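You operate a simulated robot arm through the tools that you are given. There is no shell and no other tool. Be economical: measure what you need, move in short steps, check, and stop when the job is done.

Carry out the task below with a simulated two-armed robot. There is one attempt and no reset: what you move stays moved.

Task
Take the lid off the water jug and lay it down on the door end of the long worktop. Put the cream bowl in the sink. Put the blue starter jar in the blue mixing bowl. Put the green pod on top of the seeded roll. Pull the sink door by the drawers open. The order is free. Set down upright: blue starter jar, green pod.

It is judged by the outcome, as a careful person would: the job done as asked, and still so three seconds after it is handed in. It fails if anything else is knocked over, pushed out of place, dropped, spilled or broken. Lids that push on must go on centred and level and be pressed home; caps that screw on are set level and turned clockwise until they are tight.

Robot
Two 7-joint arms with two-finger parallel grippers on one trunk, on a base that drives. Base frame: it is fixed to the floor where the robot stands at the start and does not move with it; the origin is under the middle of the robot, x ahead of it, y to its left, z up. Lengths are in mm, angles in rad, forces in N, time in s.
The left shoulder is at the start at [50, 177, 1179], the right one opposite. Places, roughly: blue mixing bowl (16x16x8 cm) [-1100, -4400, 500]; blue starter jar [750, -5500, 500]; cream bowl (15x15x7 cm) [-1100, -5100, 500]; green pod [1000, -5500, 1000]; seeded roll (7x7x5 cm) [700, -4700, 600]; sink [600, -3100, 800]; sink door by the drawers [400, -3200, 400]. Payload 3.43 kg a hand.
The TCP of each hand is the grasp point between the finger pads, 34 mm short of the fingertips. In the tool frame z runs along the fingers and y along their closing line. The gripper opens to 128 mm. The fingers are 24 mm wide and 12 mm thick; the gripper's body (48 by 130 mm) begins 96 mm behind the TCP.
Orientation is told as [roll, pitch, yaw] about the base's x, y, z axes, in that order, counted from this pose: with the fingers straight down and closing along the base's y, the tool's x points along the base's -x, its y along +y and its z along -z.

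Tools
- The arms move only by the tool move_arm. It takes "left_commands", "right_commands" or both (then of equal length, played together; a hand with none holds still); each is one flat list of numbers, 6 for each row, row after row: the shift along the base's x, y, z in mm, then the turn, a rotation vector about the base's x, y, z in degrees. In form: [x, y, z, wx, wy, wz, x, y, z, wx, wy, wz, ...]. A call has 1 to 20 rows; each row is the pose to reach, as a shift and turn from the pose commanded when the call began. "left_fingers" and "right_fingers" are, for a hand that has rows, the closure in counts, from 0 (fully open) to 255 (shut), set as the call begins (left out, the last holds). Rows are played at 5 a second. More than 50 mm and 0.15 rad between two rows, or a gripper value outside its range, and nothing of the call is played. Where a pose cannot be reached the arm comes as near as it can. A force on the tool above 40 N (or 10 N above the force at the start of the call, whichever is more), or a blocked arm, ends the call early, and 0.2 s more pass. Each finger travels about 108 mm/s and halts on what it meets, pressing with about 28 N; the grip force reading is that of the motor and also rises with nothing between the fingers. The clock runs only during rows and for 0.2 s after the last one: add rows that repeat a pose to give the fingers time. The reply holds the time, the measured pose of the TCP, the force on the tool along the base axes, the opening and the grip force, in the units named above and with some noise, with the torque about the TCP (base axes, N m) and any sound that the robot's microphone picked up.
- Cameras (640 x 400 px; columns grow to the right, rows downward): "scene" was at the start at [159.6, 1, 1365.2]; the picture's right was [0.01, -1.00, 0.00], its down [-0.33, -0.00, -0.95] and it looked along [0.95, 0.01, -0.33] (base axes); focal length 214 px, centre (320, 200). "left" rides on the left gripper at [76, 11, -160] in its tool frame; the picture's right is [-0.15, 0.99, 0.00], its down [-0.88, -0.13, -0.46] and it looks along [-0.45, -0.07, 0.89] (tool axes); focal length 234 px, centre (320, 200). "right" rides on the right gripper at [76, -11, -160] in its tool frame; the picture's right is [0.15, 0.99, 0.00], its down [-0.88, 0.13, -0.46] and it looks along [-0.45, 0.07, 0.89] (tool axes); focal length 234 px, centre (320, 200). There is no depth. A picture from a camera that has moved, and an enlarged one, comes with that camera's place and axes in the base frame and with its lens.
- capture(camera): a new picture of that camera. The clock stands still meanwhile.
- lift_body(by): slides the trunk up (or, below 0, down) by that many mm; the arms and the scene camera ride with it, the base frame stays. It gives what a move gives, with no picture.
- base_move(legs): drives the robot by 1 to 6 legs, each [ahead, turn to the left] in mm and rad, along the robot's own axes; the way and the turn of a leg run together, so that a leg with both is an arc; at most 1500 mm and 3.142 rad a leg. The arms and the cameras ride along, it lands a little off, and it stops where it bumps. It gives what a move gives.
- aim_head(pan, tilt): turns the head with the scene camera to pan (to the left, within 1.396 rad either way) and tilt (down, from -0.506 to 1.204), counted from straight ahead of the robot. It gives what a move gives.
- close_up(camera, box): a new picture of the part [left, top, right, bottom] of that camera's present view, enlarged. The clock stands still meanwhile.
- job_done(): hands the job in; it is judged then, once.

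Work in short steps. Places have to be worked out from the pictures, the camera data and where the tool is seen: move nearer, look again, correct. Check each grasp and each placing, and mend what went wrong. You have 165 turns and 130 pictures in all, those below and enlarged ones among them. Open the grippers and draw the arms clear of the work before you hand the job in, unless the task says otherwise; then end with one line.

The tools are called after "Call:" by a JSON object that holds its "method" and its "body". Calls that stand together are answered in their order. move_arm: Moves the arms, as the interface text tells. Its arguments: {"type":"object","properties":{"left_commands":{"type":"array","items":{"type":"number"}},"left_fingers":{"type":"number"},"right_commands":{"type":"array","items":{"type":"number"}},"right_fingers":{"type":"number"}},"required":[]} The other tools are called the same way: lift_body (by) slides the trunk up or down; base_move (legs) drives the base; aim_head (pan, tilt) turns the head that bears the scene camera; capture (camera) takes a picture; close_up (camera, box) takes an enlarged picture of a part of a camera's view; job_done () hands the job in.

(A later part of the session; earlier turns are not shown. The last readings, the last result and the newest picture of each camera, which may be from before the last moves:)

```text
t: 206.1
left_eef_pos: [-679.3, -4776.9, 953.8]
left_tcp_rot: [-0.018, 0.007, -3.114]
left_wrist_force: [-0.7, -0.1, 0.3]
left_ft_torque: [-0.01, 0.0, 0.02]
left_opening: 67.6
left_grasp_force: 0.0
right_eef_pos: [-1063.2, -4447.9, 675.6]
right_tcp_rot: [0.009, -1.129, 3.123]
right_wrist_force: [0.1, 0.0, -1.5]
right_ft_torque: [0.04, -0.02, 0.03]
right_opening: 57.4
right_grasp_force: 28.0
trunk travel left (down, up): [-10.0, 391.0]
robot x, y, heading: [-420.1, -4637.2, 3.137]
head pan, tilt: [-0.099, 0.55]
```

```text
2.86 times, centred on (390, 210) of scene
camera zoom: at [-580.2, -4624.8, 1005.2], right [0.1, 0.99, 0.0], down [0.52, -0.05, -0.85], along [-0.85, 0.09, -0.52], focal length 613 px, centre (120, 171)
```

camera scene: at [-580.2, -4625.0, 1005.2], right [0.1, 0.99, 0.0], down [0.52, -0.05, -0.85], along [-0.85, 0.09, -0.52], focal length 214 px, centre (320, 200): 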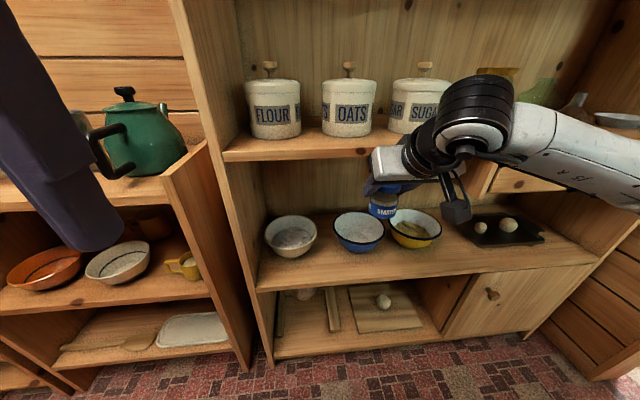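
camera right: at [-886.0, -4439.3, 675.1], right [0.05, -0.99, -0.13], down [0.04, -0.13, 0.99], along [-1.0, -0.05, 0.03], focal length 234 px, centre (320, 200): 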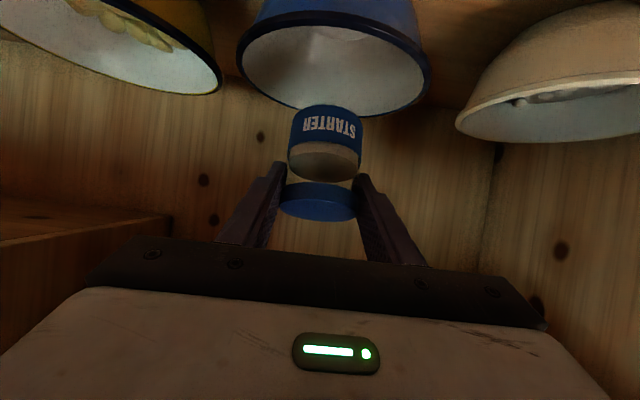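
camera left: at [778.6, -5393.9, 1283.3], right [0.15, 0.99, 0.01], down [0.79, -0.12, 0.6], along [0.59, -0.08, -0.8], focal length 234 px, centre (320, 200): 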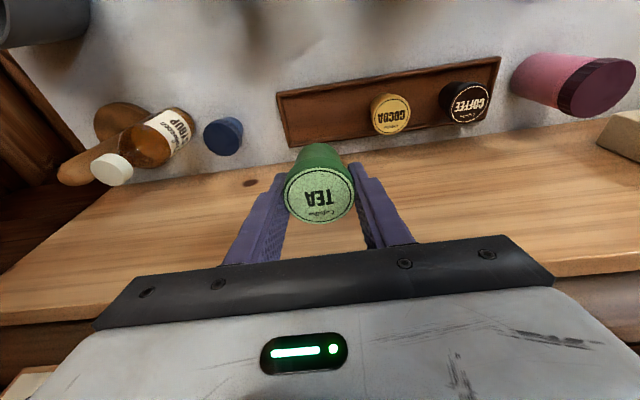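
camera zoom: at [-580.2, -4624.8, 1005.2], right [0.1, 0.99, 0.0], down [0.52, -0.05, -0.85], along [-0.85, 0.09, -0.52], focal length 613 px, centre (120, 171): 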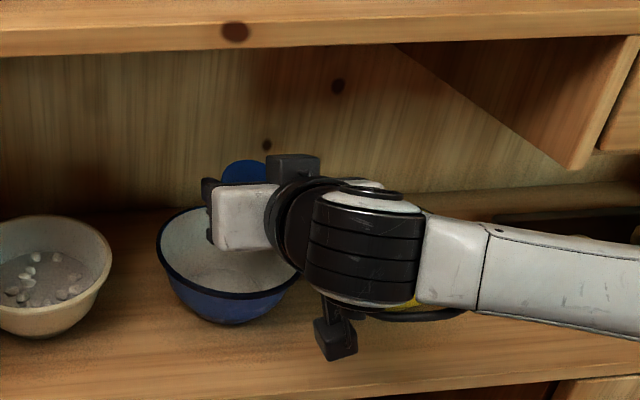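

Bowl centre ≈(-1089,-4447), rim ≈575. Move over the centre, rotating the jar back upright while lowering into the bowl.

Call:
{"method": "move_arm", "body": {"right_commands": [-12, 0, 0, 0, 0, 0, -22, 0, -10, 0, -4, 0, -26, 0, -25, 0, -10, 0, -26, 0, -40, 0, -15, 0, -26, 0, -55, 0, -20, 0, -26, 0, -58, 0, -20, 0]}}

Call:
{"method": "capture", "body": {"camera": "right"}}

Call:
{"method": "close_up", "body": {"camera": "scene", "box": [290, 140, 490, 280]}}

```text
t: 207.5
left_eef_pos: [-680.7, -4778.0, 953.6]
left_tcp_rot: [-0.019, 0.004, -3.112]
left_wrist_force: [-0.1, 0.1, 0.0]
left_ft_torque: [0.02, -0.01, -0.03]
left_opening: 67.6
left_grasp_force: 0.0
right_eef_pos: [-1089.8, -4449.0, 617.8]
right_tcp_rot: [-0.002, -0.782, 3.13]
right_wrist_force: [-0.4, -0.1, -1.6]
right_ft_torque: [0.0, 0.0, 0.0]
right_opening: 57.4
right_grasp_force: 28.1
trunk travel left (down, up): [-10.0, 391.0]
robot x, y, heading: [-415.2, -4636.5, 3.144]
head pan, tilt: [-0.099, 0.55]
```

```text
44 pictures are left
camera right: at [-922.5, -4439.5, 677.2], right [0.09, -0.99, -0.11], down [-0.31, -0.13, 0.94], along [-0.95, -0.05, -0.31], focal length 234 px, centre (320, 200)
```

right: 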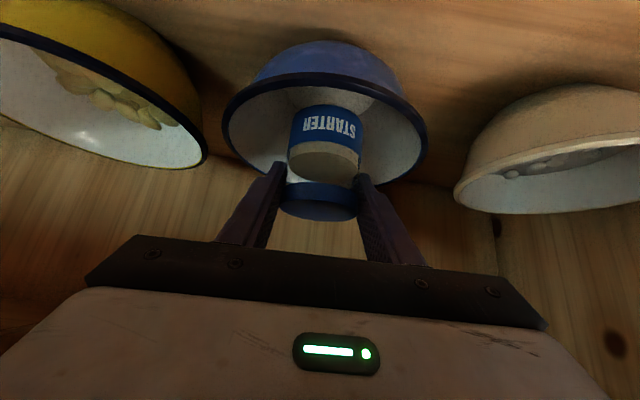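

```text
2.86 times, centred on (390, 210) of scene
camera zoom: at [-580.2, -4624.8, 1005.2], right [0.1, 0.99, 0.0], down [0.52, -0.05, -0.85], along [-0.85, 0.09, -0.52], focal length 613 px, centre (120, 171)
```

zoom: 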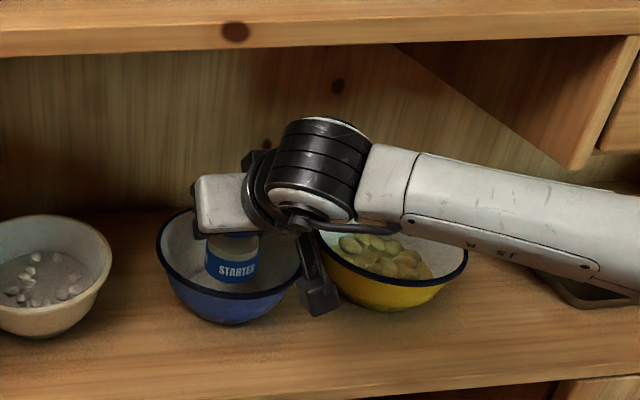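

Jar is well inside the bowl. Shift 5 mm toward me and lower to contact.

Call:
{"method": "move_arm", "body": {"right_commands": [5, 1, -12, 0, 0, 0, 5, 1, -24, 0, 0, 0, 5, 1, -34, 0, 0, 0, 5, 1, -40, 0, 0, 0, 5, 1, -45, 0, 0, 0, 5, 1, -50, 0, 0, 0, 5, 1, -55, 0, 0, 0]}}

```text
t: 209.1
left_eef_pos: [-677.7, -4779.0, 955.1]
left_tcp_rot: [-0.021, 0.003, -3.113]
left_wrist_force: [1.7, 0.0, -0.7]
left_ft_torque: [-0.03, -0.03, 0.0]
left_opening: 67.6
left_grasp_force: 0.0
right_eef_pos: [-1084.6, -4447.6, 570.3]
right_tcp_rot: [0.0, -0.797, 3.129]
right_wrist_force: [8.4, 2.0, 25.8]
right_ft_torque: [0.12, -0.52, -0.06]
right_opening: 57.2
right_grasp_force: 28.1
trunk travel left (down, up): [-10.0, 391.0]
robot x, y, heading: [-414.7, -4637.9, 3.133]
head pan, tilt: [-0.099, 0.55]
```

Contact at z≈570. Relieve the pressure, then open a little.

Call:
{"method": "move_arm", "body": {"right_commands": [0, 0, 6, 0, 0, 0, 0, 0, 6, 0, 0, 0]}}

Call:
{"method": "move_arm", "body": {"right_commands": [0, 0, 0, 0, 0, 0, 0, 0, 0, 0, 0, 0, 0, 0, 0, 0, 0, 0], "right_fingers": 108}}

Call:
{"method": "capture", "body": {"camera": "right"}}

```text
t: 209.7
left_eef_pos: [-679.7, -4778.7, 954.1]
left_tcp_rot: [-0.021, 0.003, -3.113]
left_wrist_force: [0.2, 0.4, 0.2]
left_ft_torque: [-0.02, 0.01, 0.0]
left_opening: 67.5
left_grasp_force: 0.1
right_eef_pos: [-1084.2, -4447.6, 570.1]
right_tcp_rot: [-0.005, -0.787, 3.132]
right_wrist_force: [-8.3, -0.8, 11.0]
right_ft_torque: [-0.17, 0.81, -0.02]
right_opening: 57.1
right_grasp_force: 28.2
trunk travel left (down, up): [-10.0, 391.0]
robot x, y, heading: [-414.3, -4636.6, 3.138]
head pan, tilt: [-0.099, 0.55]
```

```text
t: 210.5
left_eef_pos: [-678.7, -4778.0, 954.4]
left_tcp_rot: [-0.02, 0.006, -3.112]
left_wrist_force: [-0.3, -0.3, -0.1]
left_ft_torque: [0.0, -0.03, -0.06]
left_opening: 67.6
left_grasp_force: 0.2
right_eef_pos: [-1084.0, -4445.2, 567.8]
right_tcp_rot: [-0.005, -0.781, 3.131]
right_wrist_force: [0.3, -0.1, 0.3]
right_ft_torque: [0.0, 0.0, 0.0]
right_opening: 73.6
right_grasp_force: 0.1
trunk travel left (down, up): [-10.0, 391.0]
robot x, y, heading: [-417.0, -4636.8, 3.135]
head pan, tilt: [-0.099, 0.55]
```

```text
42 pictures are left
camera right: at [-916.8, -4438.4, 628.2], right [0.09, -0.99, -0.11], down [-0.31, -0.13, 0.94], along [-0.95, -0.05, -0.31], focal length 234 px, centre (320, 200)
```

right: 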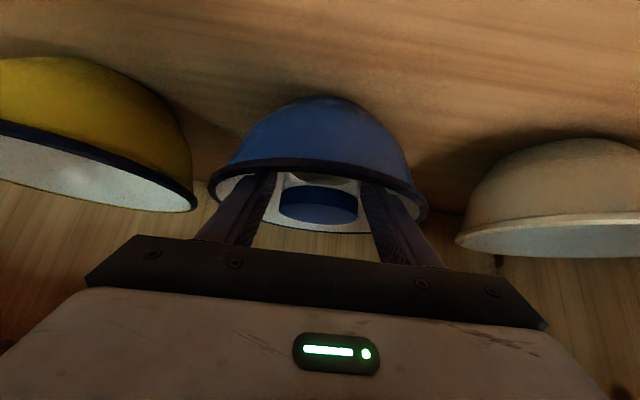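

Jar stands in the bowl. Withdraw along the tool axis.

Call:
{"method": "move_arm", "body": {"right_commands": [12, 0, 12, 0, 0, 0, 40, 0, 40, 0, 0, 0, 70, 0, 70, 0, 0, 0, 100, 0, 100, 0, 0, 0, 135, 0, 125, 0, 0, 0, 165, 0, 130, 0, 0, 0]}}

Call:
{"method": "close_up", "body": {"camera": "scene", "box": [290, 140, 490, 280]}}

```text
t: 211.9
left_eef_pos: [-678.9, -4778.6, 953.6]
left_tcp_rot: [-0.018, 0.005, -3.114]
left_wrist_force: [0.3, 0.3, -0.2]
left_ft_torque: [0.04, -0.01, 0.0]
left_opening: 67.5
left_grasp_force: 0.0
right_eef_pos: [-918.9, -4448.0, 698.5]
right_tcp_rot: [-0.003, -0.783, 3.13]
right_wrist_force: [0.4, -0.4, -0.2]
right_ft_torque: [-0.01, 0.03, -0.01]
right_opening: 73.8
right_grasp_force: 0.0
trunk travel left (down, up): [-10.0, 391.0]
robot x, y, heading: [-419.5, -4635.2, 3.141]
head pan, tilt: [-0.099, 0.55]
```

```text
2.86 times, centred on (390, 210) of scene
camera zoom: at [-580.1, -4624.9, 1005.2], right [0.1, 0.99, 0.0], down [0.52, -0.05, -0.85], along [-0.85, 0.09, -0.52], focal length 613 px, centre (120, 171)
```

zoom: 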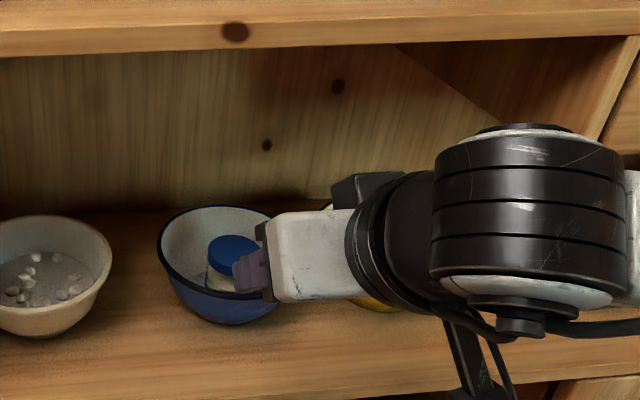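

Jar done. Next the cream bowl. I back off and reposition to y≈-5260 by reversing, avoiding the desk.

Call:
{"method": "base_move", "body": {"legs": [[-150, 0], [0, -1.57], [-620, 0], [0, 1.57]]}}

Call:
{"method": "aim_head", "body": {"pan": -0.15, "tilt": 0.55}}

Call:
{"method": "capture", "body": {"camera": "scene"}}

Call:
{"method": "capture", "body": {"camera": "right"}}

```text
t: 224.0
left_eef_pos: [-535.4, -5392.5, 955.2]
left_tcp_rot: [-0.02, 0.004, -3.12]
left_wrist_force: [-0.2, 0.5, -0.4]
left_ft_torque: [0.0, -0.01, 0.01]
left_opening: 67.8
left_grasp_force: 0.0
right_eef_pos: [-772.7, -5061.4, 698.0]
right_tcp_rot: [-0.003, -0.783, 3.123]
right_wrist_force: [0.9, -0.3, 0.9]
right_ft_torque: [-0.04, 0.01, 0.01]
right_opening: 74.0
right_grasp_force: 0.1
trunk travel left (down, up): [-10.0, 391.0]
robot x, y, heading: [-271.9, -5249.3, 3.13]
head pan, tilt: [-0.099, 0.55]
```

```text
t: 224.6
left_eef_pos: [-534.5, -5392.0, 953.0]
left_tcp_rot: [-0.018, 0.004, -3.119]
left_wrist_force: [0.1, 0.9, -0.7]
left_ft_torque: [0.01, 0.02, 0.02]
left_opening: 68.0
left_grasp_force: 0.1
right_eef_pos: [-772.6, -5060.6, 698.5]
right_tcp_rot: [-0.004, -0.784, 3.124]
right_wrist_force: [0.9, 0.2, 0.6]
right_ft_torque: [-0.02, 0.01, 0.0]
right_opening: 73.6
right_grasp_force: 0.1
trunk travel left (down, up): [-10.0, 391.0]
robot x, y, heading: [-269.3, -5253.4, 3.135]
head pan, tilt: [-0.15, 0.55]
```

```text
40 pictures are left
camera scene: at [-433.9, -5235.9, 1005.2], right [0.16, 0.99, 0.0], down [0.52, -0.08, -0.85], along [-0.84, 0.13, -0.52], focal length 214 px, centre (320, 200)
```

scene: 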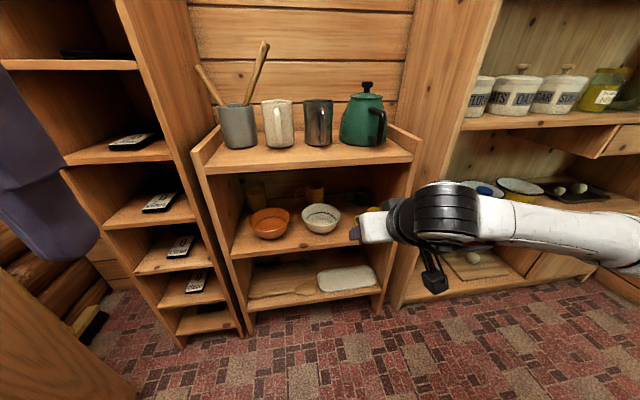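

```text
39 pictures are left
camera right: at [-605.6, -5053.5, 758.1], right [0.08, -0.99, -0.11], down [-0.31, -0.13, 0.94], along [-0.95, -0.05, -0.31], focal length 234 px, centre (320, 200)
```

right: 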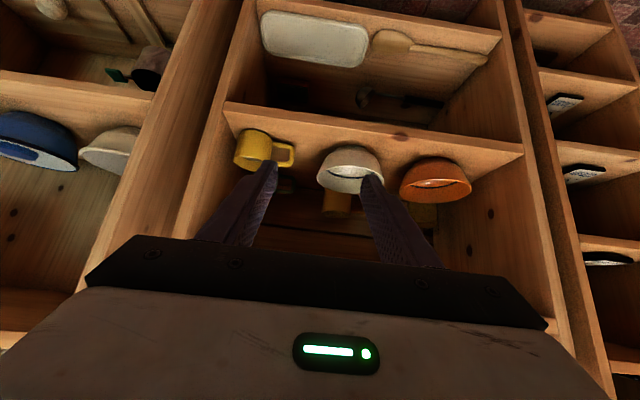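

Cream bowl rim centre ≈(-1044,-5138,570) on shelf z≈500. I'll pinch its near rim with fingers parallel to the wall: roll the right tool 90° about its axis first.

Call:
{"method": "move_arm", "body": {"right_commands": [0, -7, 0, -5.8, 0, -5.8, 0, -14, 0, -11.6, 0, -11.6, 0, -21, 0, -17.4, 0, -17.4, 0, -28, 0, -23.1, 0, -23.1, 0, -35, 0, -28.9, 0, -28.9, 0, -42, 0, -34.7, 0, -34.7, 0, -49, 0, -40.5, 0, -40.5, 0, -56, 0, -46.3, 0, -46.3, 0, -63, 0, -52.1, 0, -52.1, 0, -70, 0, -57.9, 0, -57.9, 0, -77, 0, -63.6, 0, -63.6], "right_fingers": 150}}

```text
t: 227.0
left_eef_pos: [-535.0, -5393.5, 954.0]
left_tcp_rot: [-0.018, 0.005, -3.12]
left_wrist_force: [0.0, -0.8, 0.6]
left_ft_torque: [0.0, 0.0, 0.01]
left_opening: 67.7
left_grasp_force: 0.1
right_eef_pos: [-772.7, -5137.5, 698.3]
right_tcp_rot: [0.77, 0.013, 1.563]
right_wrist_force: [-0.2, 1.1, 0.3]
right_ft_torque: [0.0, -0.02, -0.01]
right_opening: 52.6
right_grasp_force: 0.1
trunk travel left (down, up): [-10.0, 391.0]
robot x, y, heading: [-270.9, -5251.0, 3.133]
head pan, tilt: [-0.15, 0.55]
```

Roll succeeded. Approach to 100 mm short of the near rim with 52° pitch and look.

Call:
{"method": "move_arm", "body": {"right_commands": [-35, 0, -14, 0, -3.5, 0, -70, 0, -28, 0, -7, 0, -105, 0, -42, 0, -7, 0, -145, 0, -57, 0, -7, 0], "right_fingers": 165}}

Call:
{"method": "capture", "body": {"camera": "right"}}

Call:
{"method": "close_up", "body": {"camera": "scene", "box": [220, 130, 420, 290]}}

```text
t: 228.0
left_eef_pos: [-534.1, -5393.3, 954.5]
left_tcp_rot: [-0.019, 0.004, -3.119]
left_wrist_force: [0.3, 0.3, 0.2]
left_ft_torque: [-0.01, -0.01, 0.01]
left_opening: 67.8
left_grasp_force: 0.1
right_eef_pos: [-919.1, -5139.9, 639.8]
right_tcp_rot: [0.649, 0.009, 1.563]
right_wrist_force: [-0.3, -0.4, 0.4]
right_ft_torque: [0.02, 0.06, 0.02]
right_opening: 45.4
right_grasp_force: 0.1
trunk travel left (down, up): [-10.0, 391.0]
robot x, y, heading: [-271.3, -5253.1, 3.133]
head pan, tilt: [-0.15, 0.55]
```

```text
38 pictures are left
camera right: at [-813.2, -5215.3, 761.8], right [-0.79, -0.14, 0.6], down [0.18, 0.88, 0.43], along [-0.59, 0.45, -0.67], focal length 234 px, centre (320, 200)
```

right: 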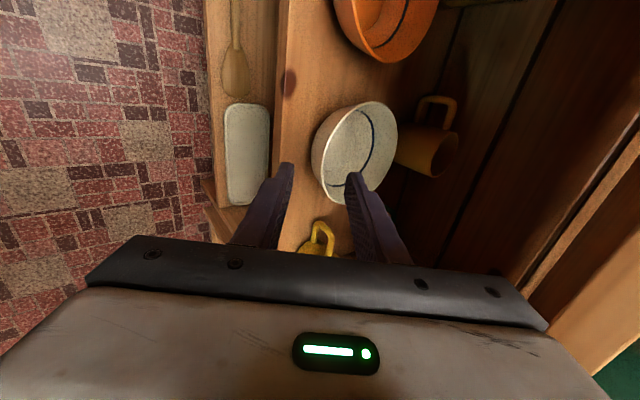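

```text
2.50 times, centred on (320, 210) of scene
camera zoom: at [-433.8, -5235.9, 1005.3], right [0.16, 0.99, 0.0], down [0.52, -0.08, -0.85], along [-0.84, 0.14, -0.52], focal length 536 px, centre (320, 175)
```

zoom: 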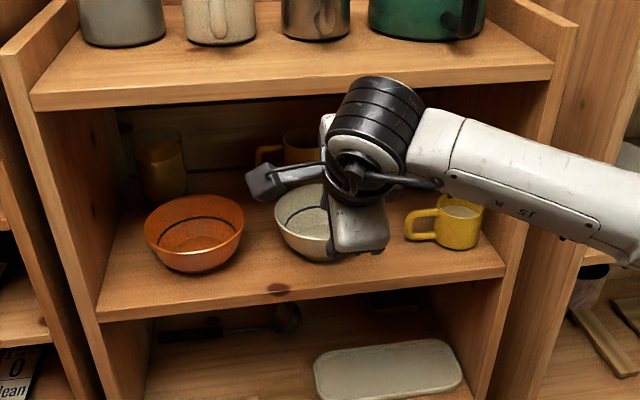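

Rim centre ≈(-1040,-5143). Advance 70 mm along the finger direction and check.

Call:
{"method": "move_arm", "body": {"right_commands": [-14, -1, -19, 0, 0, 0, -28, -2, -37, 0, 0, 0, -42, -3, -56, 0, 0, 0]}}

Call:
{"method": "capture", "body": {"camera": "right"}}

```text
t: 228.8
left_eef_pos: [-534.3, -5391.2, 954.5]
left_tcp_rot: [-0.019, 0.006, -3.118]
left_wrist_force: [0.2, 1.1, -0.5]
left_ft_torque: [0.01, 0.02, -0.02]
left_opening: 67.8
left_grasp_force: 0.0
right_eef_pos: [-959.8, -5142.6, 584.1]
right_tcp_rot: [0.646, 0.009, 1.563]
right_wrist_force: [-0.8, -0.4, -0.2]
right_ft_torque: [0.02, -0.02, -0.01]
right_opening: 45.0
right_grasp_force: 0.1
trunk travel left (down, up): [-10.0, 391.0]
robot x, y, heading: [-274.3, -5248.1, 3.132]
head pan, tilt: [-0.15, 0.55]
```

```text
36 pictures are left
camera right: at [-854.3, -5217.6, 705.7], right [-0.79, -0.14, 0.6], down [0.18, 0.88, 0.43], along [-0.59, 0.45, -0.67], focal length 234 px, centre (320, 200)
```

right: 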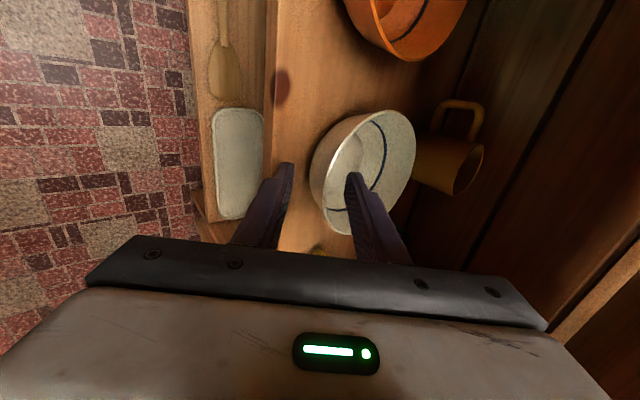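

Finger inside, finger outside. Advance 27 mm more and close.

Call:
{"method": "move_arm", "body": {"right_commands": [-6, 0, -8, 0, 0, 0, -12, 0, -16, 0, 0, 0, -17, 0, -22, 0, 0, 0]}}

Call:
{"method": "move_arm", "body": {"right_commands": [0, 0, 0, 0, 0, 0, 0, 0, 0, 0, 0, 0, 0, 0, 0, 0, 0, 0], "right_fingers": 255}}

Call:
{"method": "capture", "body": {"camera": "right"}}

```text
t: 229.6
left_eef_pos: [-535.6, -5392.8, 955.0]
left_tcp_rot: [-0.02, 0.006, -3.118]
left_wrist_force: [0.0, -0.1, -0.1]
left_ft_torque: [0.01, 0.0, -0.01]
left_opening: 67.8
left_grasp_force: 0.1
right_eef_pos: [-975.8, -5141.1, 563.0]
right_tcp_rot: [0.647, 0.008, 1.563]
right_wrist_force: [-0.4, 1.0, 0.3]
right_ft_torque: [-0.01, 0.01, 0.0]
right_opening: 44.8
right_grasp_force: 0.1
trunk travel left (down, up): [-10.0, 391.0]
robot x, y, heading: [-269.3, -5248.9, 3.13]
head pan, tilt: [-0.15, 0.55]
```

```text
t: 230.4
left_eef_pos: [-536.3, -5392.2, 954.7]
left_tcp_rot: [-0.019, 0.005, -3.119]
left_wrist_force: [0.3, 0.0, -0.9]
left_ft_torque: [0.02, -0.01, -0.01]
left_opening: 67.7
left_grasp_force: 0.0
right_eef_pos: [-975.9, -5140.8, 562.0]
right_tcp_rot: [0.646, 0.009, 1.564]
right_wrist_force: [0.1, 0.1, -3.5]
right_ft_torque: [0.0, -0.2, 0.01]
right_opening: 7.6
right_grasp_force: 28.3
trunk travel left (down, up): [-10.0, 391.0]
robot x, y, heading: [-270.1, -5248.9, 3.134]
head pan, tilt: [-0.15, 0.55]
```

```text
35 pictures are left
camera right: at [-871.3, -5217.0, 683.7], right [-0.79, -0.14, 0.6], down [0.18, 0.88, 0.43], along [-0.59, 0.45, -0.67], focal length 234 px, centre (320, 200)
```

right: 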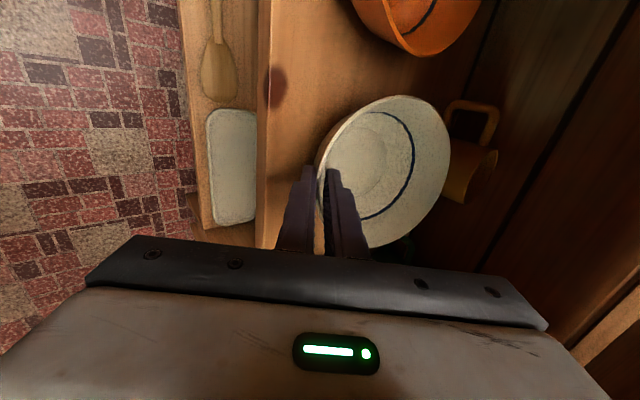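

Rim pinched (7.6 mm). Lift 25 mm and check.

Call:
{"method": "move_arm", "body": {"right_commands": [0, 0, 8, 0, 0, 0, 0, 0, 18, 0, 0, 0, 0, 0, 28, 0, 0, 0]}}

Call:
{"method": "close_up", "body": {"camera": "scene", "box": [220, 130, 420, 290]}}

```text
t: 231.2
left_eef_pos: [-534.8, -5393.5, 954.4]
left_tcp_rot: [-0.02, 0.006, -3.118]
left_wrist_force: [-0.6, 0.3, -0.9]
left_ft_torque: [0.0, 0.03, 0.01]
left_opening: 67.8
left_grasp_force: 0.0
right_eef_pos: [-977.1, -5142.6, 590.7]
right_tcp_rot: [0.648, 0.008, 1.564]
right_wrist_force: [0.4, 0.0, -2.4]
right_ft_torque: [0.02, -0.23, 0.0]
right_opening: 7.6
right_grasp_force: 28.0
trunk travel left (down, up): [-10.0, 391.0]
robot x, y, heading: [-274.9, -5252.0, 3.133]
head pan, tilt: [-0.15, 0.55]
```

```text
2.50 times, centred on (320, 210) of scene
camera zoom: at [-434.2, -5235.8, 1005.2], right [0.16, 0.99, 0.0], down [0.52, -0.08, -0.85], along [-0.84, 0.14, -0.52], focal length 536 px, centre (320, 175)
```

zoom: 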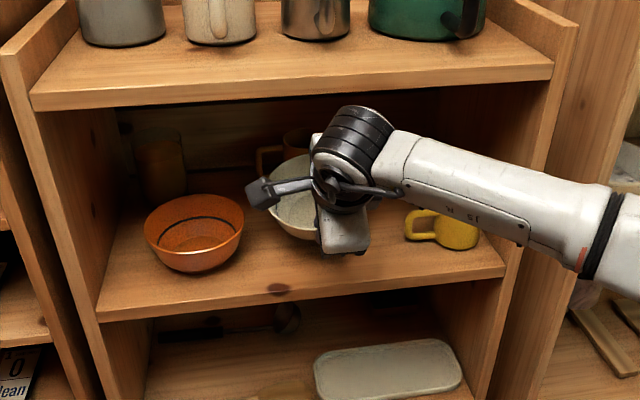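

Bowl held. Withdraw horizontally from the shelf and inspect its tilt.

Call:
{"method": "move_arm", "body": {"right_commands": [40, 0, 4, 0, 0, 0, 80, 0, 8, 0, 0, 0, 120, 0, 12, 0, 0, 0, 160, 0, 16, 0, 0, 0, 200, 0, 30, 0, 0, 0, 215, 0, 60, 0, 0, 0]}}

Call:
{"method": "capture", "body": {"camera": "scene"}}

```text
t: 232.6
left_eef_pos: [-534.9, -5392.6, 953.1]
left_tcp_rot: [-0.02, 0.005, -3.12]
left_wrist_force: [-0.1, -0.7, 0.1]
left_ft_torque: [0.0, -0.01, -0.01]
left_opening: 68.2
left_grasp_force: 0.1
right_eef_pos: [-760.8, -5140.7, 649.4]
right_tcp_rot: [0.648, 0.011, 1.561]
right_wrist_force: [0.3, 0.4, -2.7]
right_ft_torque: [0.0, -0.25, 0.02]
right_opening: 7.5
right_grasp_force: 27.7
trunk travel left (down, up): [-10.0, 391.0]
robot x, y, heading: [-271.3, -5250.4, 3.13]
head pan, tilt: [-0.15, 0.55]
```

```text
33 pictures are left
camera scene: at [-434.1, -5235.8, 1005.2], right [0.16, 0.99, 0.0], down [0.52, -0.08, -0.85], along [-0.84, 0.14, -0.52], focal length 214 px, centre (320, 200)
```

scene: 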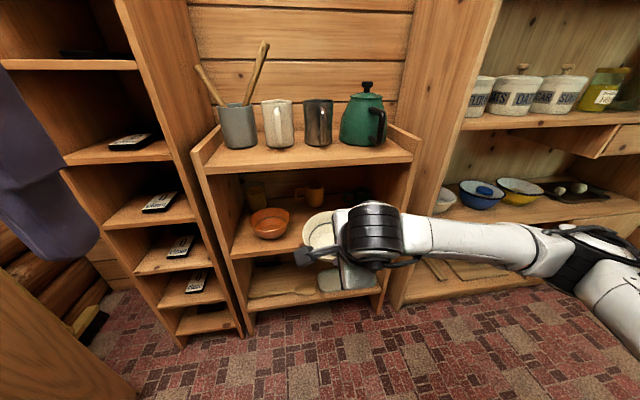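

Withdraw slightly, raise the trunk, and drive toward the sink.

Call:
{"method": "base_move", "body": {"legs": [[-40, 0]]}}

Call:
{"method": "lift_body", "body": {"by": 340}}

Call:
{"method": "base_move", "body": {"legs": [[0, -1.53], [1500, 0], [750, 0]]}}

Call:
{"method": "aim_head", "body": {"pan": -0.9, "tilt": 0.6}}

Call:
{"method": "capture", "body": {"camera": "scene"}}

```text
t: 233.5
left_eef_pos: [-496.0, -5392.9, 953.9]
left_tcp_rot: [-0.02, 0.005, -3.119]
left_wrist_force: [0.1, -0.3, -1.1]
left_ft_torque: [0.02, 0.02, 0.03]
left_opening: 68.0
left_grasp_force: 0.1
right_eef_pos: [-723.6, -5142.4, 649.6]
right_tcp_rot: [0.648, 0.008, 1.565]
right_wrist_force: [0.5, 1.1, -3.3]
right_ft_torque: [0.0, -0.24, 0.01]
right_opening: 7.5
right_grasp_force: 28.2
trunk travel left (down, up): [-10.0, 391.0]
robot x, y, heading: [-233.8, -5252.9, 3.133]
head pan, tilt: [-0.15, 0.55]
```

```text
t: 236.8
left_eef_pos: [-495.2, -5393.7, 1294.9]
left_tcp_rot: [-0.019, 0.006, -3.12]
left_wrist_force: [-0.3, -0.2, -0.5]
left_ft_torque: [0.02, 0.01, 0.01]
left_opening: 67.7
left_grasp_force: 0.1
right_eef_pos: [-721.6, -5140.1, 989.4]
right_tcp_rot: [0.646, 0.006, 1.564]
right_wrist_force: [0.4, -0.3, -1.9]
right_ft_torque: [-0.01, -0.2, 0.02]
right_opening: 7.6
right_grasp_force: 27.7
trunk travel left (down, up): [-350.0, 51.0]
robot x, y, heading: [-229.7, -5250.0, 3.134]
head pan, tilt: [-0.15, 0.55]
```

```text
t: 251.6
left_eef_pos: [-492.6, -2758.2, 1294.1]
left_tcp_rot: [-0.02, 0.007, 1.652]
left_wrist_force: [0.0, 0.0, -0.5]
left_ft_torque: [0.0, 0.02, 0.02]
left_opening: 67.5
left_grasp_force: 0.1
right_eef_pos: [-253.7, -2518.4, 988.8]
right_tcp_rot: [0.649, 0.008, 0.051]
right_wrist_force: [0.1, -0.8, -2.6]
right_ft_torque: [-0.22, -0.04, -0.02]
right_opening: 7.6
right_grasp_force: 28.6
trunk travel left (down, up): [-350.0, 51.0]
robot x, y, heading: [-336.3, -3014.9, 1.616]
head pan, tilt: [-0.15, 0.55]
```

```text
t: 252.7
left_eef_pos: [-491.7, -2759.1, 1293.8]
left_tcp_rot: [-0.02, 0.005, 1.652]
left_wrist_force: [-0.1, -0.9, -0.6]
left_ft_torque: [0.0, -0.01, 0.01]
left_opening: 67.9
left_grasp_force: 0.0
right_eef_pos: [-256.0, -2519.0, 989.4]
right_tcp_rot: [0.646, 0.009, 0.05]
right_wrist_force: [-0.2, -0.2, -3.4]
right_ft_torque: [-0.24, -0.01, 0.0]
right_opening: 7.7
right_grasp_force: 27.5
trunk travel left (down, up): [-350.0, 51.0]
robot x, y, heading: [-337.0, -3013.4, 1.622]
head pan, tilt: [-0.901, 0.6]
```

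```text
32 pictures are left
camera scene: at [-276.2, -2885.2, 1340.7], right [0.66, -0.75, 0.0], down [-0.42, -0.37, -0.82], along [0.62, 0.54, -0.57], focal length 214 px, centre (320, 200)
```

scene: 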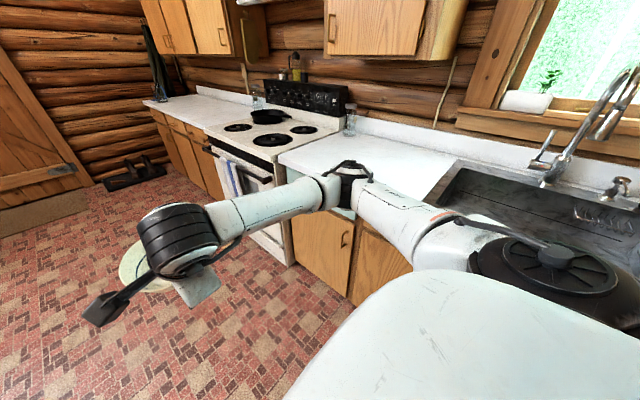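

Now turn to face the sink.

Call:
{"method": "base_move", "body": {"legs": [[0, -1.615]]}}

Call:
{"method": "aim_head", "body": {"pan": 0, "tilt": 0.45}}

Call:
{"method": "capture", "body": {"camera": "scene"}}

```text
t: 257.0
left_eef_pos: [-76.1, -2863.7, 1293.4]
left_tcp_rot: [-0.021, 0.005, 0.056]
left_wrist_force: [-0.1, -0.6, -0.3]
left_ft_torque: [-0.01, 0.03, 0.0]
left_opening: 67.8
left_grasp_force: 0.0
right_eef_pos: [157.2, -3107.4, 988.7]
right_tcp_rot: [0.649, 0.01, -1.542]
right_wrist_force: [-0.7, -0.8, -3.8]
right_ft_torque: [0.0, 0.23, -0.01]
right_opening: 7.7
right_grasp_force: 28.0
trunk travel left (down, up): [-350.0, 51.0]
robot x, y, heading: [-335.0, -3012.5, 0.028]
head pan, tilt: [-0.901, 0.6]
```

```text
t: 258.2
left_eef_pos: [-77.1, -2862.5, 1293.4]
left_tcp_rot: [-0.021, 0.005, 0.056]
left_wrist_force: [-0.1, -0.6, 0.3]
left_ft_torque: [0.0, 0.01, 0.01]
left_opening: 67.8
left_grasp_force: 0.2
right_eef_pos: [157.4, -3107.0, 989.5]
right_tcp_rot: [0.649, 0.009, -1.541]
right_wrist_force: [-0.2, -0.3, -2.8]
right_ft_torque: [0.03, 0.23, -0.01]
right_opening: 7.6
right_grasp_force: 27.7
trunk travel left (down, up): [-350.0, 51.0]
robot x, y, heading: [-331.8, -3014.9, 0.02]
head pan, tilt: [0.0, 0.45]
```

```text
31 pictures are left
camera scene: at [-177.1, -3009.7, 1354.2], right [0.02, -1.0, 0.0], down [-0.44, -0.01, -0.9], along [0.9, 0.02, -0.44], focal length 214 px, centre (320, 200)
```

scene: 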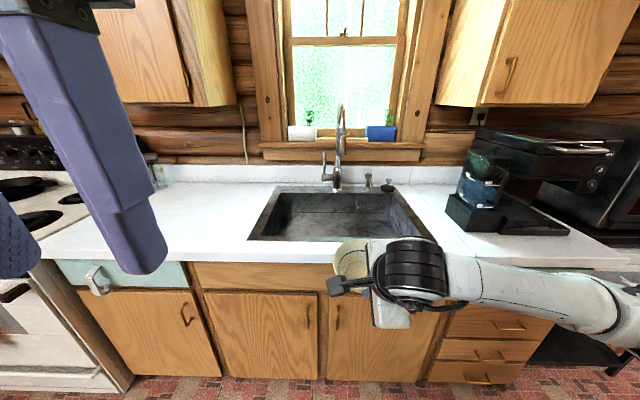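

Basin spans about x 430–880, y −2750…−3400; the faucet is at y≈-3080. I'll place the bowl right of the faucet. Shift the arm right and up, then drive in.

Call:
{"method": "move_arm", "body": {"right_commands": [0, -25, 20, 0, 0, 0, 5, -55, 40, 0, 0, 0, 10, -85, 55, 0, 0, 0, 15, -115, 60, 0, 0, 0, 20, -145, 60, 0, 0, 0]}}

Call:
{"method": "base_move", "body": {"legs": [[370, -0.02]]}}

Call:
{"method": "aim_head", "body": {"pan": -0.2, "tilt": 0.75}}

Call:
{"method": "capture", "body": {"camera": "scene"}}

```text
t: 259.4
left_eef_pos: [-76.7, -2864.0, 1294.8]
left_tcp_rot: [-0.02, 0.004, 0.056]
left_wrist_force: [0.0, -0.4, 0.2]
left_ft_torque: [-0.02, -0.02, 0.01]
left_opening: 67.5
left_grasp_force: 0.1
right_eef_pos: [177.5, -3253.8, 1050.2]
right_tcp_rot: [0.647, 0.008, -1.541]
right_wrist_force: [-0.2, 0.3, -2.9]
right_ft_torque: [0.0, 0.26, 0.02]
right_opening: 7.4
right_grasp_force: 28.2
trunk travel left (down, up): [-350.0, 51.0]
robot x, y, heading: [-333.7, -3015.4, 0.026]
head pan, tilt: [0.0, 0.45]
```

```text
t: 261.7
left_eef_pos: [297.4, -2864.5, 1293.4]
left_tcp_rot: [-0.02, 0.004, 0.033]
left_wrist_force: [-0.6, -0.8, 0.5]
left_ft_torque: [-0.03, 0.04, 0.01]
left_opening: 67.7
left_grasp_force: 0.1
right_eef_pos: [543.6, -3259.6, 1049.9]
right_tcp_rot: [0.647, 0.009, -1.568]
right_wrist_force: [-0.1, -0.9, -2.4]
right_ft_torque: [0.0, 0.25, 0.02]
right_opening: 7.5
right_grasp_force: 27.4
trunk travel left (down, up): [-350.0, 51.0]
robot x, y, heading: [33.6, -3010.2, 0.004]
head pan, tilt: [0.0, 0.45]
```

```text
t: 262.5
left_eef_pos: [297.3, -2864.7, 1293.2]
left_tcp_rot: [-0.019, 0.005, 0.032]
left_wrist_force: [-0.1, -0.2, -0.4]
left_ft_torque: [-0.02, 0.01, 0.03]
left_opening: 67.9
left_grasp_force: 0.0
right_eef_pos: [544.3, -3258.7, 1050.7]
right_tcp_rot: [0.649, 0.008, -1.567]
right_wrist_force: [-0.2, 0.4, -2.7]
right_ft_torque: [0.01, 0.25, -0.03]
right_opening: 7.9
right_grasp_force: 28.0
trunk travel left (down, up): [-350.0, 51.0]
robot x, y, heading: [37.5, -3005.3, 0.003]
head pan, tilt: [-0.201, 0.75]
```

```text
30 pictures are left
camera scene: at [183.4, -3024.8, 1327.9], right [-0.2, -0.98, 0.0], down [-0.67, 0.13, -0.73], along [0.72, -0.14, -0.68], focal length 214 px, centre (320, 200)
```

scene: 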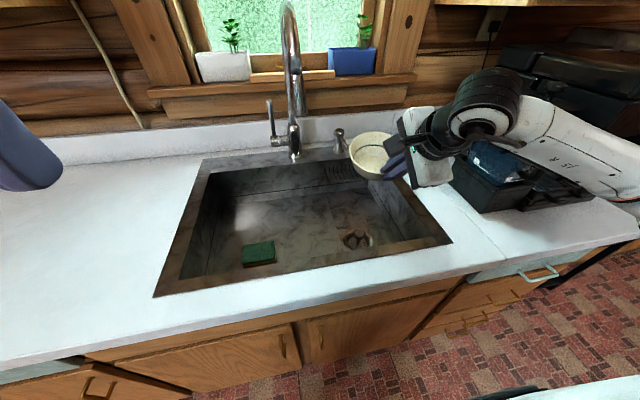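

The bowl seems tilted in the grip (far side up). Zoom to judge.

Call:
{"method": "close_up", "body": {"camera": "scene", "box": [320, 60, 520, 220]}}

Call:
{"method": "capture", "body": {"camera": "right"}}

```text
2.50 times, centred on (420, 140) of scene
camera zoom: at [183.4, -3024.8, 1327.9], right [-0.2, -0.98, 0.0], down [-0.67, 0.13, -0.73], along [0.72, -0.14, -0.68], focal length 536 px, centre (70, 350)
```

zoom: 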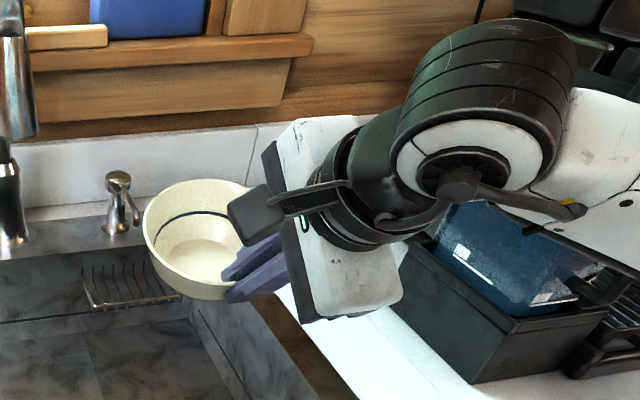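

```text
28 pictures are left
camera right: at [438.4, -3185.1, 1171.7], right [0.79, 0.14, 0.6], down [-0.17, -0.89, 0.43], along [0.59, -0.44, -0.67], focal length 234 px, centre (320, 200)
```

right: 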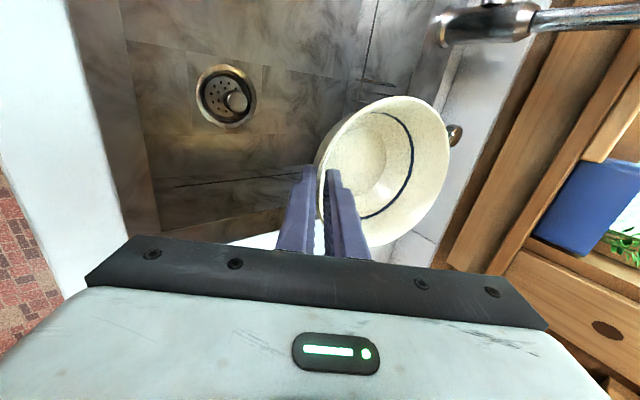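

The bowl is tilted ~33° (far side up), so I rotate the tool to near vertical to level it, moving over the basin.

Call:
{"method": "move_arm", "body": {"right_commands": [10, 2, 0, 0, 7, 0, 22, 4, 0, 0, 14, 0, 34, 7, 0, 0, 21, 0, 48, 10, 0, 0, 28, 0, 66, 14, -10, 0, 33, 0, 66, 14, -30, 0, 33, 0]}}

Call:
{"method": "capture", "body": {"camera": "scene"}}

```text
t: 263.9
left_eef_pos: [297.3, -2864.3, 1293.9]
left_tcp_rot: [-0.02, 0.005, 0.033]
left_wrist_force: [-0.9, -0.2, 0.1]
left_ft_torque: [0.02, -0.01, 0.02]
left_opening: 67.6
left_grasp_force: 0.0
right_eef_pos: [609.6, -3244.5, 1020.7]
right_tcp_rot: [0.07, 0.009, -1.571]
right_wrist_force: [0.7, -0.1, -3.0]
right_ft_torque: [0.0, 0.15, 0.0]
right_opening: 7.8
right_grasp_force: 27.7
trunk travel left (down, up): [-350.0, 51.0]
robot x, y, heading: [34.8, -3010.3, 0.002]
head pan, tilt: [-0.201, 0.75]
```

```text
27 pictures are left
camera scene: at [183.3, -3025.3, 1327.8], right [-0.2, -0.98, 0.0], down [-0.67, 0.13, -0.73], along [0.72, -0.14, -0.68], focal length 214 px, centre (320, 200)
```

scene: 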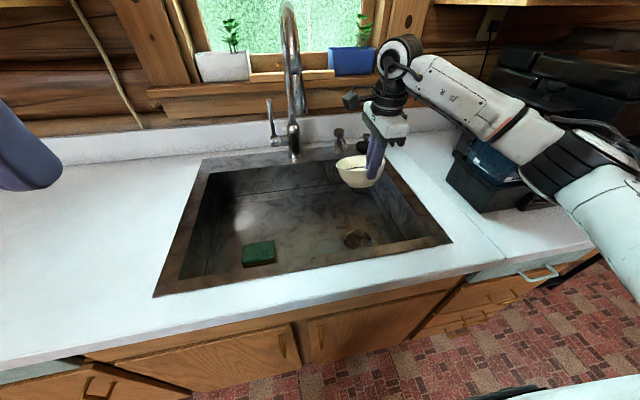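

Bowl looks level now. Lower toward the basin stepwise.

Call:
{"method": "move_arm", "body": {"right_commands": [0, 0, -35, 0, 0, 0, 0, 0, -70, 0, 0, 0, 0, 0, -105, 0, 0, 0, 0, 0, -140, 0, 0, 0]}}

Call:
{"method": "capture", "body": {"camera": "scene"}}

```text
t: 264.9
left_eef_pos: [296.5, -2863.8, 1293.6]
left_tcp_rot: [-0.02, 0.005, 0.033]
left_wrist_force: [0.3, -0.1, -0.3]
left_ft_torque: [0.0, -0.03, -0.01]
left_opening: 67.7
left_grasp_force: 0.0
right_eef_pos: [610.3, -3244.6, 878.9]
right_tcp_rot: [0.068, 0.011, -1.573]
right_wrist_force: [0.7, -0.4, -2.9]
right_ft_torque: [-0.01, 0.14, -0.02]
right_opening: 7.7
right_grasp_force: 28.4
trunk travel left (down, up): [-350.0, 51.0]
robot x, y, heading: [34.9, -3011.3, 0.003]
head pan, tilt: [-0.201, 0.75]
```

```text
26 pictures are left
camera scene: at [183.7, -3025.0, 1327.8], right [-0.2, -0.98, 0.0], down [-0.67, 0.13, -0.73], along [0.72, -0.14, -0.68], focal length 214 px, centre (320, 200)
```

scene: 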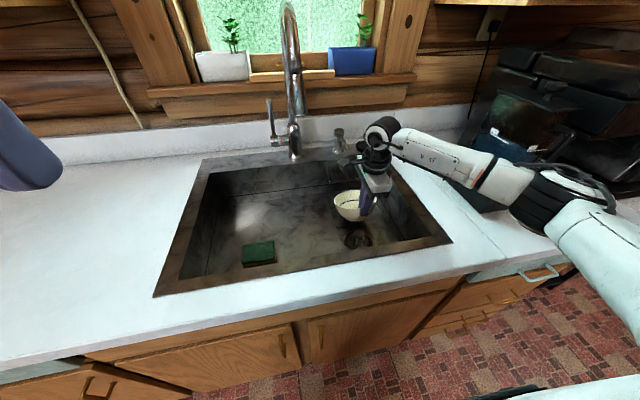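

The elbow is low near the coffee gear; zoom to check clearance.

Call:
{"method": "close_up", "body": {"camera": "scene", "box": [380, 100, 640, 300]}}

```text
2.00 times, centred on (510, 200) of scene
camera zoom: at [183.7, -3025.0, 1327.8], right [-0.2, -0.98, 0.0], down [-0.67, 0.13, -0.73], along [0.72, -0.14, -0.68], focal length 429 px, centre (-60, 200)
```

zoom: 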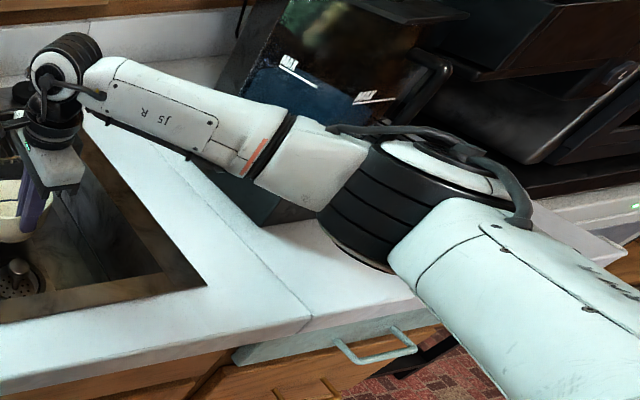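

To keep the elbow up I raise the trunk 50 mm, back the base 50 mm, then continue lowering with the arm more extended.

Call:
{"method": "lift_body", "body": {"by": 50}}

Call:
{"method": "base_move", "body": {"legs": [[-50, 0]]}}

Call:
{"method": "move_arm", "body": {"right_commands": [15, 5, -30, 0, 0, 0, 30, 8, -60, 0, 0, 0, 45, 10, -90, 0, 0, 0, 45, 10, -105, 0, 0, 0]}}

Call:
{"method": "capture", "body": {"camera": "scene"}}

```text
t: 265.9
left_eef_pos: [297.5, -2863.9, 1343.1]
left_tcp_rot: [-0.017, 0.006, 0.034]
left_wrist_force: [0.3, -0.3, -0.5]
left_ft_torque: [0.01, 0.01, 0.01]
left_opening: 67.9
left_grasp_force: 0.1
right_eef_pos: [609.7, -3245.2, 929.8]
right_tcp_rot: [0.072, 0.008, -1.57]
right_wrist_force: [-0.1, -0.6, -3.5]
right_ft_torque: [0.0, 0.16, 0.01]
right_opening: 7.8
right_grasp_force: 28.2
trunk travel left (down, up): [-400.0, 1.0]
robot x, y, heading: [33.1, -3005.1, 0.001]
head pan, tilt: [-0.201, 0.75]
```

```text
t: 266.8
left_eef_pos: [246.7, -2864.5, 1343.8]
left_tcp_rot: [-0.02, 0.003, 0.034]
left_wrist_force: [-0.4, -0.2, -0.2]
left_ft_torque: [-0.01, -0.04, -0.03]
left_opening: 67.7
left_grasp_force: 0.1
right_eef_pos: [559.5, -3244.6, 930.1]
right_tcp_rot: [0.072, 0.009, -1.572]
right_wrist_force: [0.0, -0.2, -4.1]
right_ft_torque: [-0.03, 0.11, -0.01]
right_opening: 7.6
right_grasp_force: 28.3
trunk travel left (down, up): [-400.0, 1.0]
robot x, y, heading: [-14.7, -3009.5, 0.006]
head pan, tilt: [-0.201, 0.75]
```

```text
t: 267.8
left_eef_pos: [244.8, -2864.4, 1345.6]
left_tcp_rot: [-0.021, 0.002, 0.032]
left_wrist_force: [-0.2, -0.3, -0.1]
left_ft_torque: [0.0, 0.01, -0.01]
left_opening: 67.6
left_grasp_force: 0.1
right_eef_pos: [606.3, -3234.0, 828.9]
right_tcp_rot: [0.081, 0.011, -1.574]
right_wrist_force: [-2.6, -2.5, 18.3]
right_ft_torque: [0.85, -0.84, 0.03]
right_opening: 16.5
right_grasp_force: 28.4
trunk travel left (down, up): [-400.0, 1.0]
robot x, y, heading: [-13.1, -3008.7, 0.0]
head pan, tilt: [-0.201, 0.75]
```

```text
24 pictures are left
camera scene: at [130.8, -3024.8, 1378.5], right [-0.2, -0.98, 0.0], down [-0.67, 0.13, -0.73], along [0.72, -0.14, -0.68], focal length 214 px, centre (320, 200)
```

scene: 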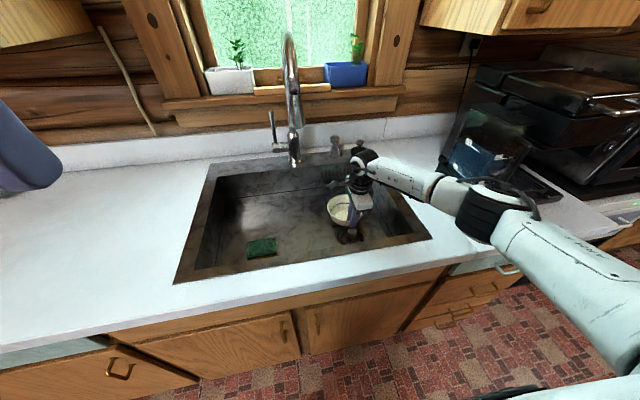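

Contact at z≈829 already. Zoom in to check the bowl.

Call:
{"method": "close_up", "body": {"camera": "scene", "box": [270, 130, 430, 260]}}

Call:
{"method": "capture", "body": {"camera": "right"}}

```text
3.08 times, centred on (350, 195) of scene
camera zoom: at [130.8, -3024.8, 1378.5], right [-0.2, -0.98, 0.0], down [-0.67, 0.13, -0.73], along [0.72, -0.14, -0.68], focal length 660 px, centre (228, 215)
```

zoom: 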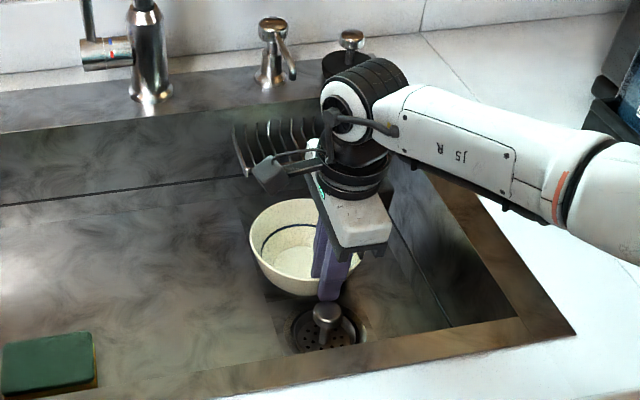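

```text
22 pictures are left
camera right: at [582.2, -3160.8, 988.4], right [0.99, 0.14, 0.08], down [0.09, -0.89, 0.45], along [0.14, -0.44, -0.89], focal length 234 px, centre (320, 200)
```

right: 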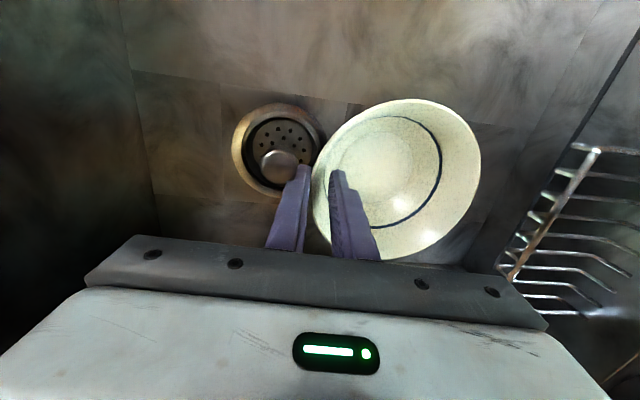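

The outer finger is next to the drain plug knob. Raise 25 mm, move the base forward 25 mm, then lower again.

Call:
{"method": "move_arm", "body": {"right_commands": [0, 0, 12, 0, 0, 0, 0, 0, 30, 0, 0, 0]}}

Call:
{"method": "base_move", "body": {"legs": [[28, 0]]}}

Call:
{"method": "capture", "body": {"camera": "right"}}

```text
t: 268.4
left_eef_pos: [247.6, -2864.7, 1342.9]
left_tcp_rot: [-0.021, 0.003, 0.033]
left_wrist_force: [0.4, -0.2, 0.0]
left_ft_torque: [-0.01, 0.0, -0.01]
left_opening: 67.6
left_grasp_force: 0.0
right_eef_pos: [605.5, -3235.1, 856.0]
right_tcp_rot: [0.072, 0.009, -1.572]
right_wrist_force: [0.9, -0.9, 6.9]
right_ft_torque: [0.06, -0.75, 0.01]
right_opening: 8.9
right_grasp_force: 28.0
trunk travel left (down, up): [-400.0, 1.0]
robot x, y, heading: [-16.6, -3005.7, 0.005]
head pan, tilt: [-0.201, 0.75]
```

```text
t: 269.2
left_eef_pos: [274.2, -2865.1, 1343.9]
left_tcp_rot: [-0.021, 0.003, 0.034]
left_wrist_force: [0.6, -0.2, 0.5]
left_ft_torque: [0.04, 0.02, 0.01]
left_opening: 67.7
left_grasp_force: 0.0
right_eef_pos: [632.6, -3236.1, 855.5]
right_tcp_rot: [0.073, 0.009, -1.573]
right_wrist_force: [-1.4, -1.1, 7.7]
right_ft_torque: [-0.02, -0.72, -0.02]
right_opening: 8.4
right_grasp_force: 28.3
trunk travel left (down, up): [-400.0, 1.0]
robot x, y, heading: [15.7, -3013.2, 0.001]
head pan, tilt: [-0.201, 0.75]
```

```text
21 pictures are left
camera right: at [610.1, -3161.1, 1015.8], right [0.99, 0.14, 0.07], down [0.1, -0.88, 0.46], along [0.13, -0.44, -0.89], focal length 234 px, centre (320, 200)
```

right: 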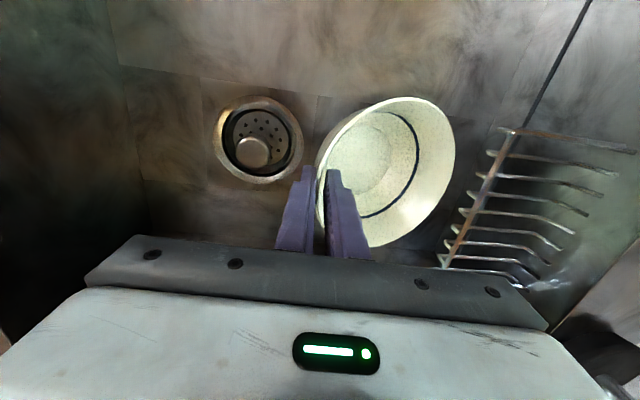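

The bowl is already resting on the basin floor (floor ≈790). Ease up 3 mm and open the fingers slightly.

Call:
{"method": "move_arm", "body": {"right_commands": [0, 0, 3, 0, 0, 0, 0, 0, 3, 0, 0, 0]}}

Call:
{"method": "move_arm", "body": {"right_commands": [0, 0, 0, 0, 0, 0, 0, 0, 0, 0, 0, 0, 0, 0, 0, 0, 0, 0], "right_fingers": 190}}

Call:
{"method": "capture", "body": {"camera": "right"}}

```text
t: 269.8
left_eef_pos: [274.7, -2864.9, 1344.6]
left_tcp_rot: [-0.02, 0.006, 0.033]
left_wrist_force: [0.2, -0.7, -0.5]
left_ft_torque: [-0.01, -0.01, 0.01]
left_opening: 67.8
left_grasp_force: 0.0
right_eef_pos: [631.8, -3234.9, 858.0]
right_tcp_rot: [0.072, 0.008, -1.571]
right_wrist_force: [0.9, 0.7, 1.1]
right_ft_torque: [-0.01, -0.18, -0.04]
right_opening: 7.5
right_grasp_force: 28.3
trunk travel left (down, up): [-400.0, 1.0]
robot x, y, heading: [14.9, -3009.6, 0.003]
head pan, tilt: [-0.201, 0.75]
```

```text
t: 270.6
left_eef_pos: [274.9, -2863.7, 1343.4]
left_tcp_rot: [-0.02, 0.006, 0.033]
left_wrist_force: [0.0, 0.5, -0.7]
left_ft_torque: [0.03, -0.02, -0.02]
left_opening: 67.9
left_grasp_force: 0.1
right_eef_pos: [633.5, -3236.3, 858.9]
right_tcp_rot: [0.072, 0.008, -1.572]
right_wrist_force: [-0.2, 0.2, 0.2]
right_ft_torque: [0.0, 0.03, 0.01]
right_opening: 32.7
right_grasp_force: 0.1
trunk travel left (down, up): [-400.0, 1.0]
robot x, y, heading: [15.1, -3003.8, 0.001]
head pan, tilt: [-0.201, 0.75]
```

```text
20 pictures are left
camera right: at [610.7, -3161.4, 1018.4], right [0.99, 0.14, 0.07], down [0.1, -0.88, 0.46], along [0.13, -0.44, -0.89], focal length 234 px, centre (320, 200)
```

right: 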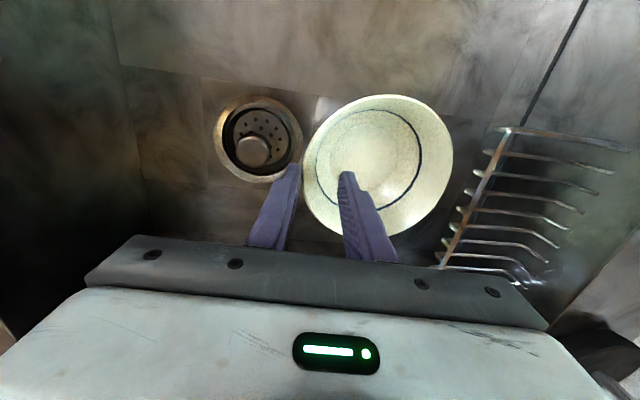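

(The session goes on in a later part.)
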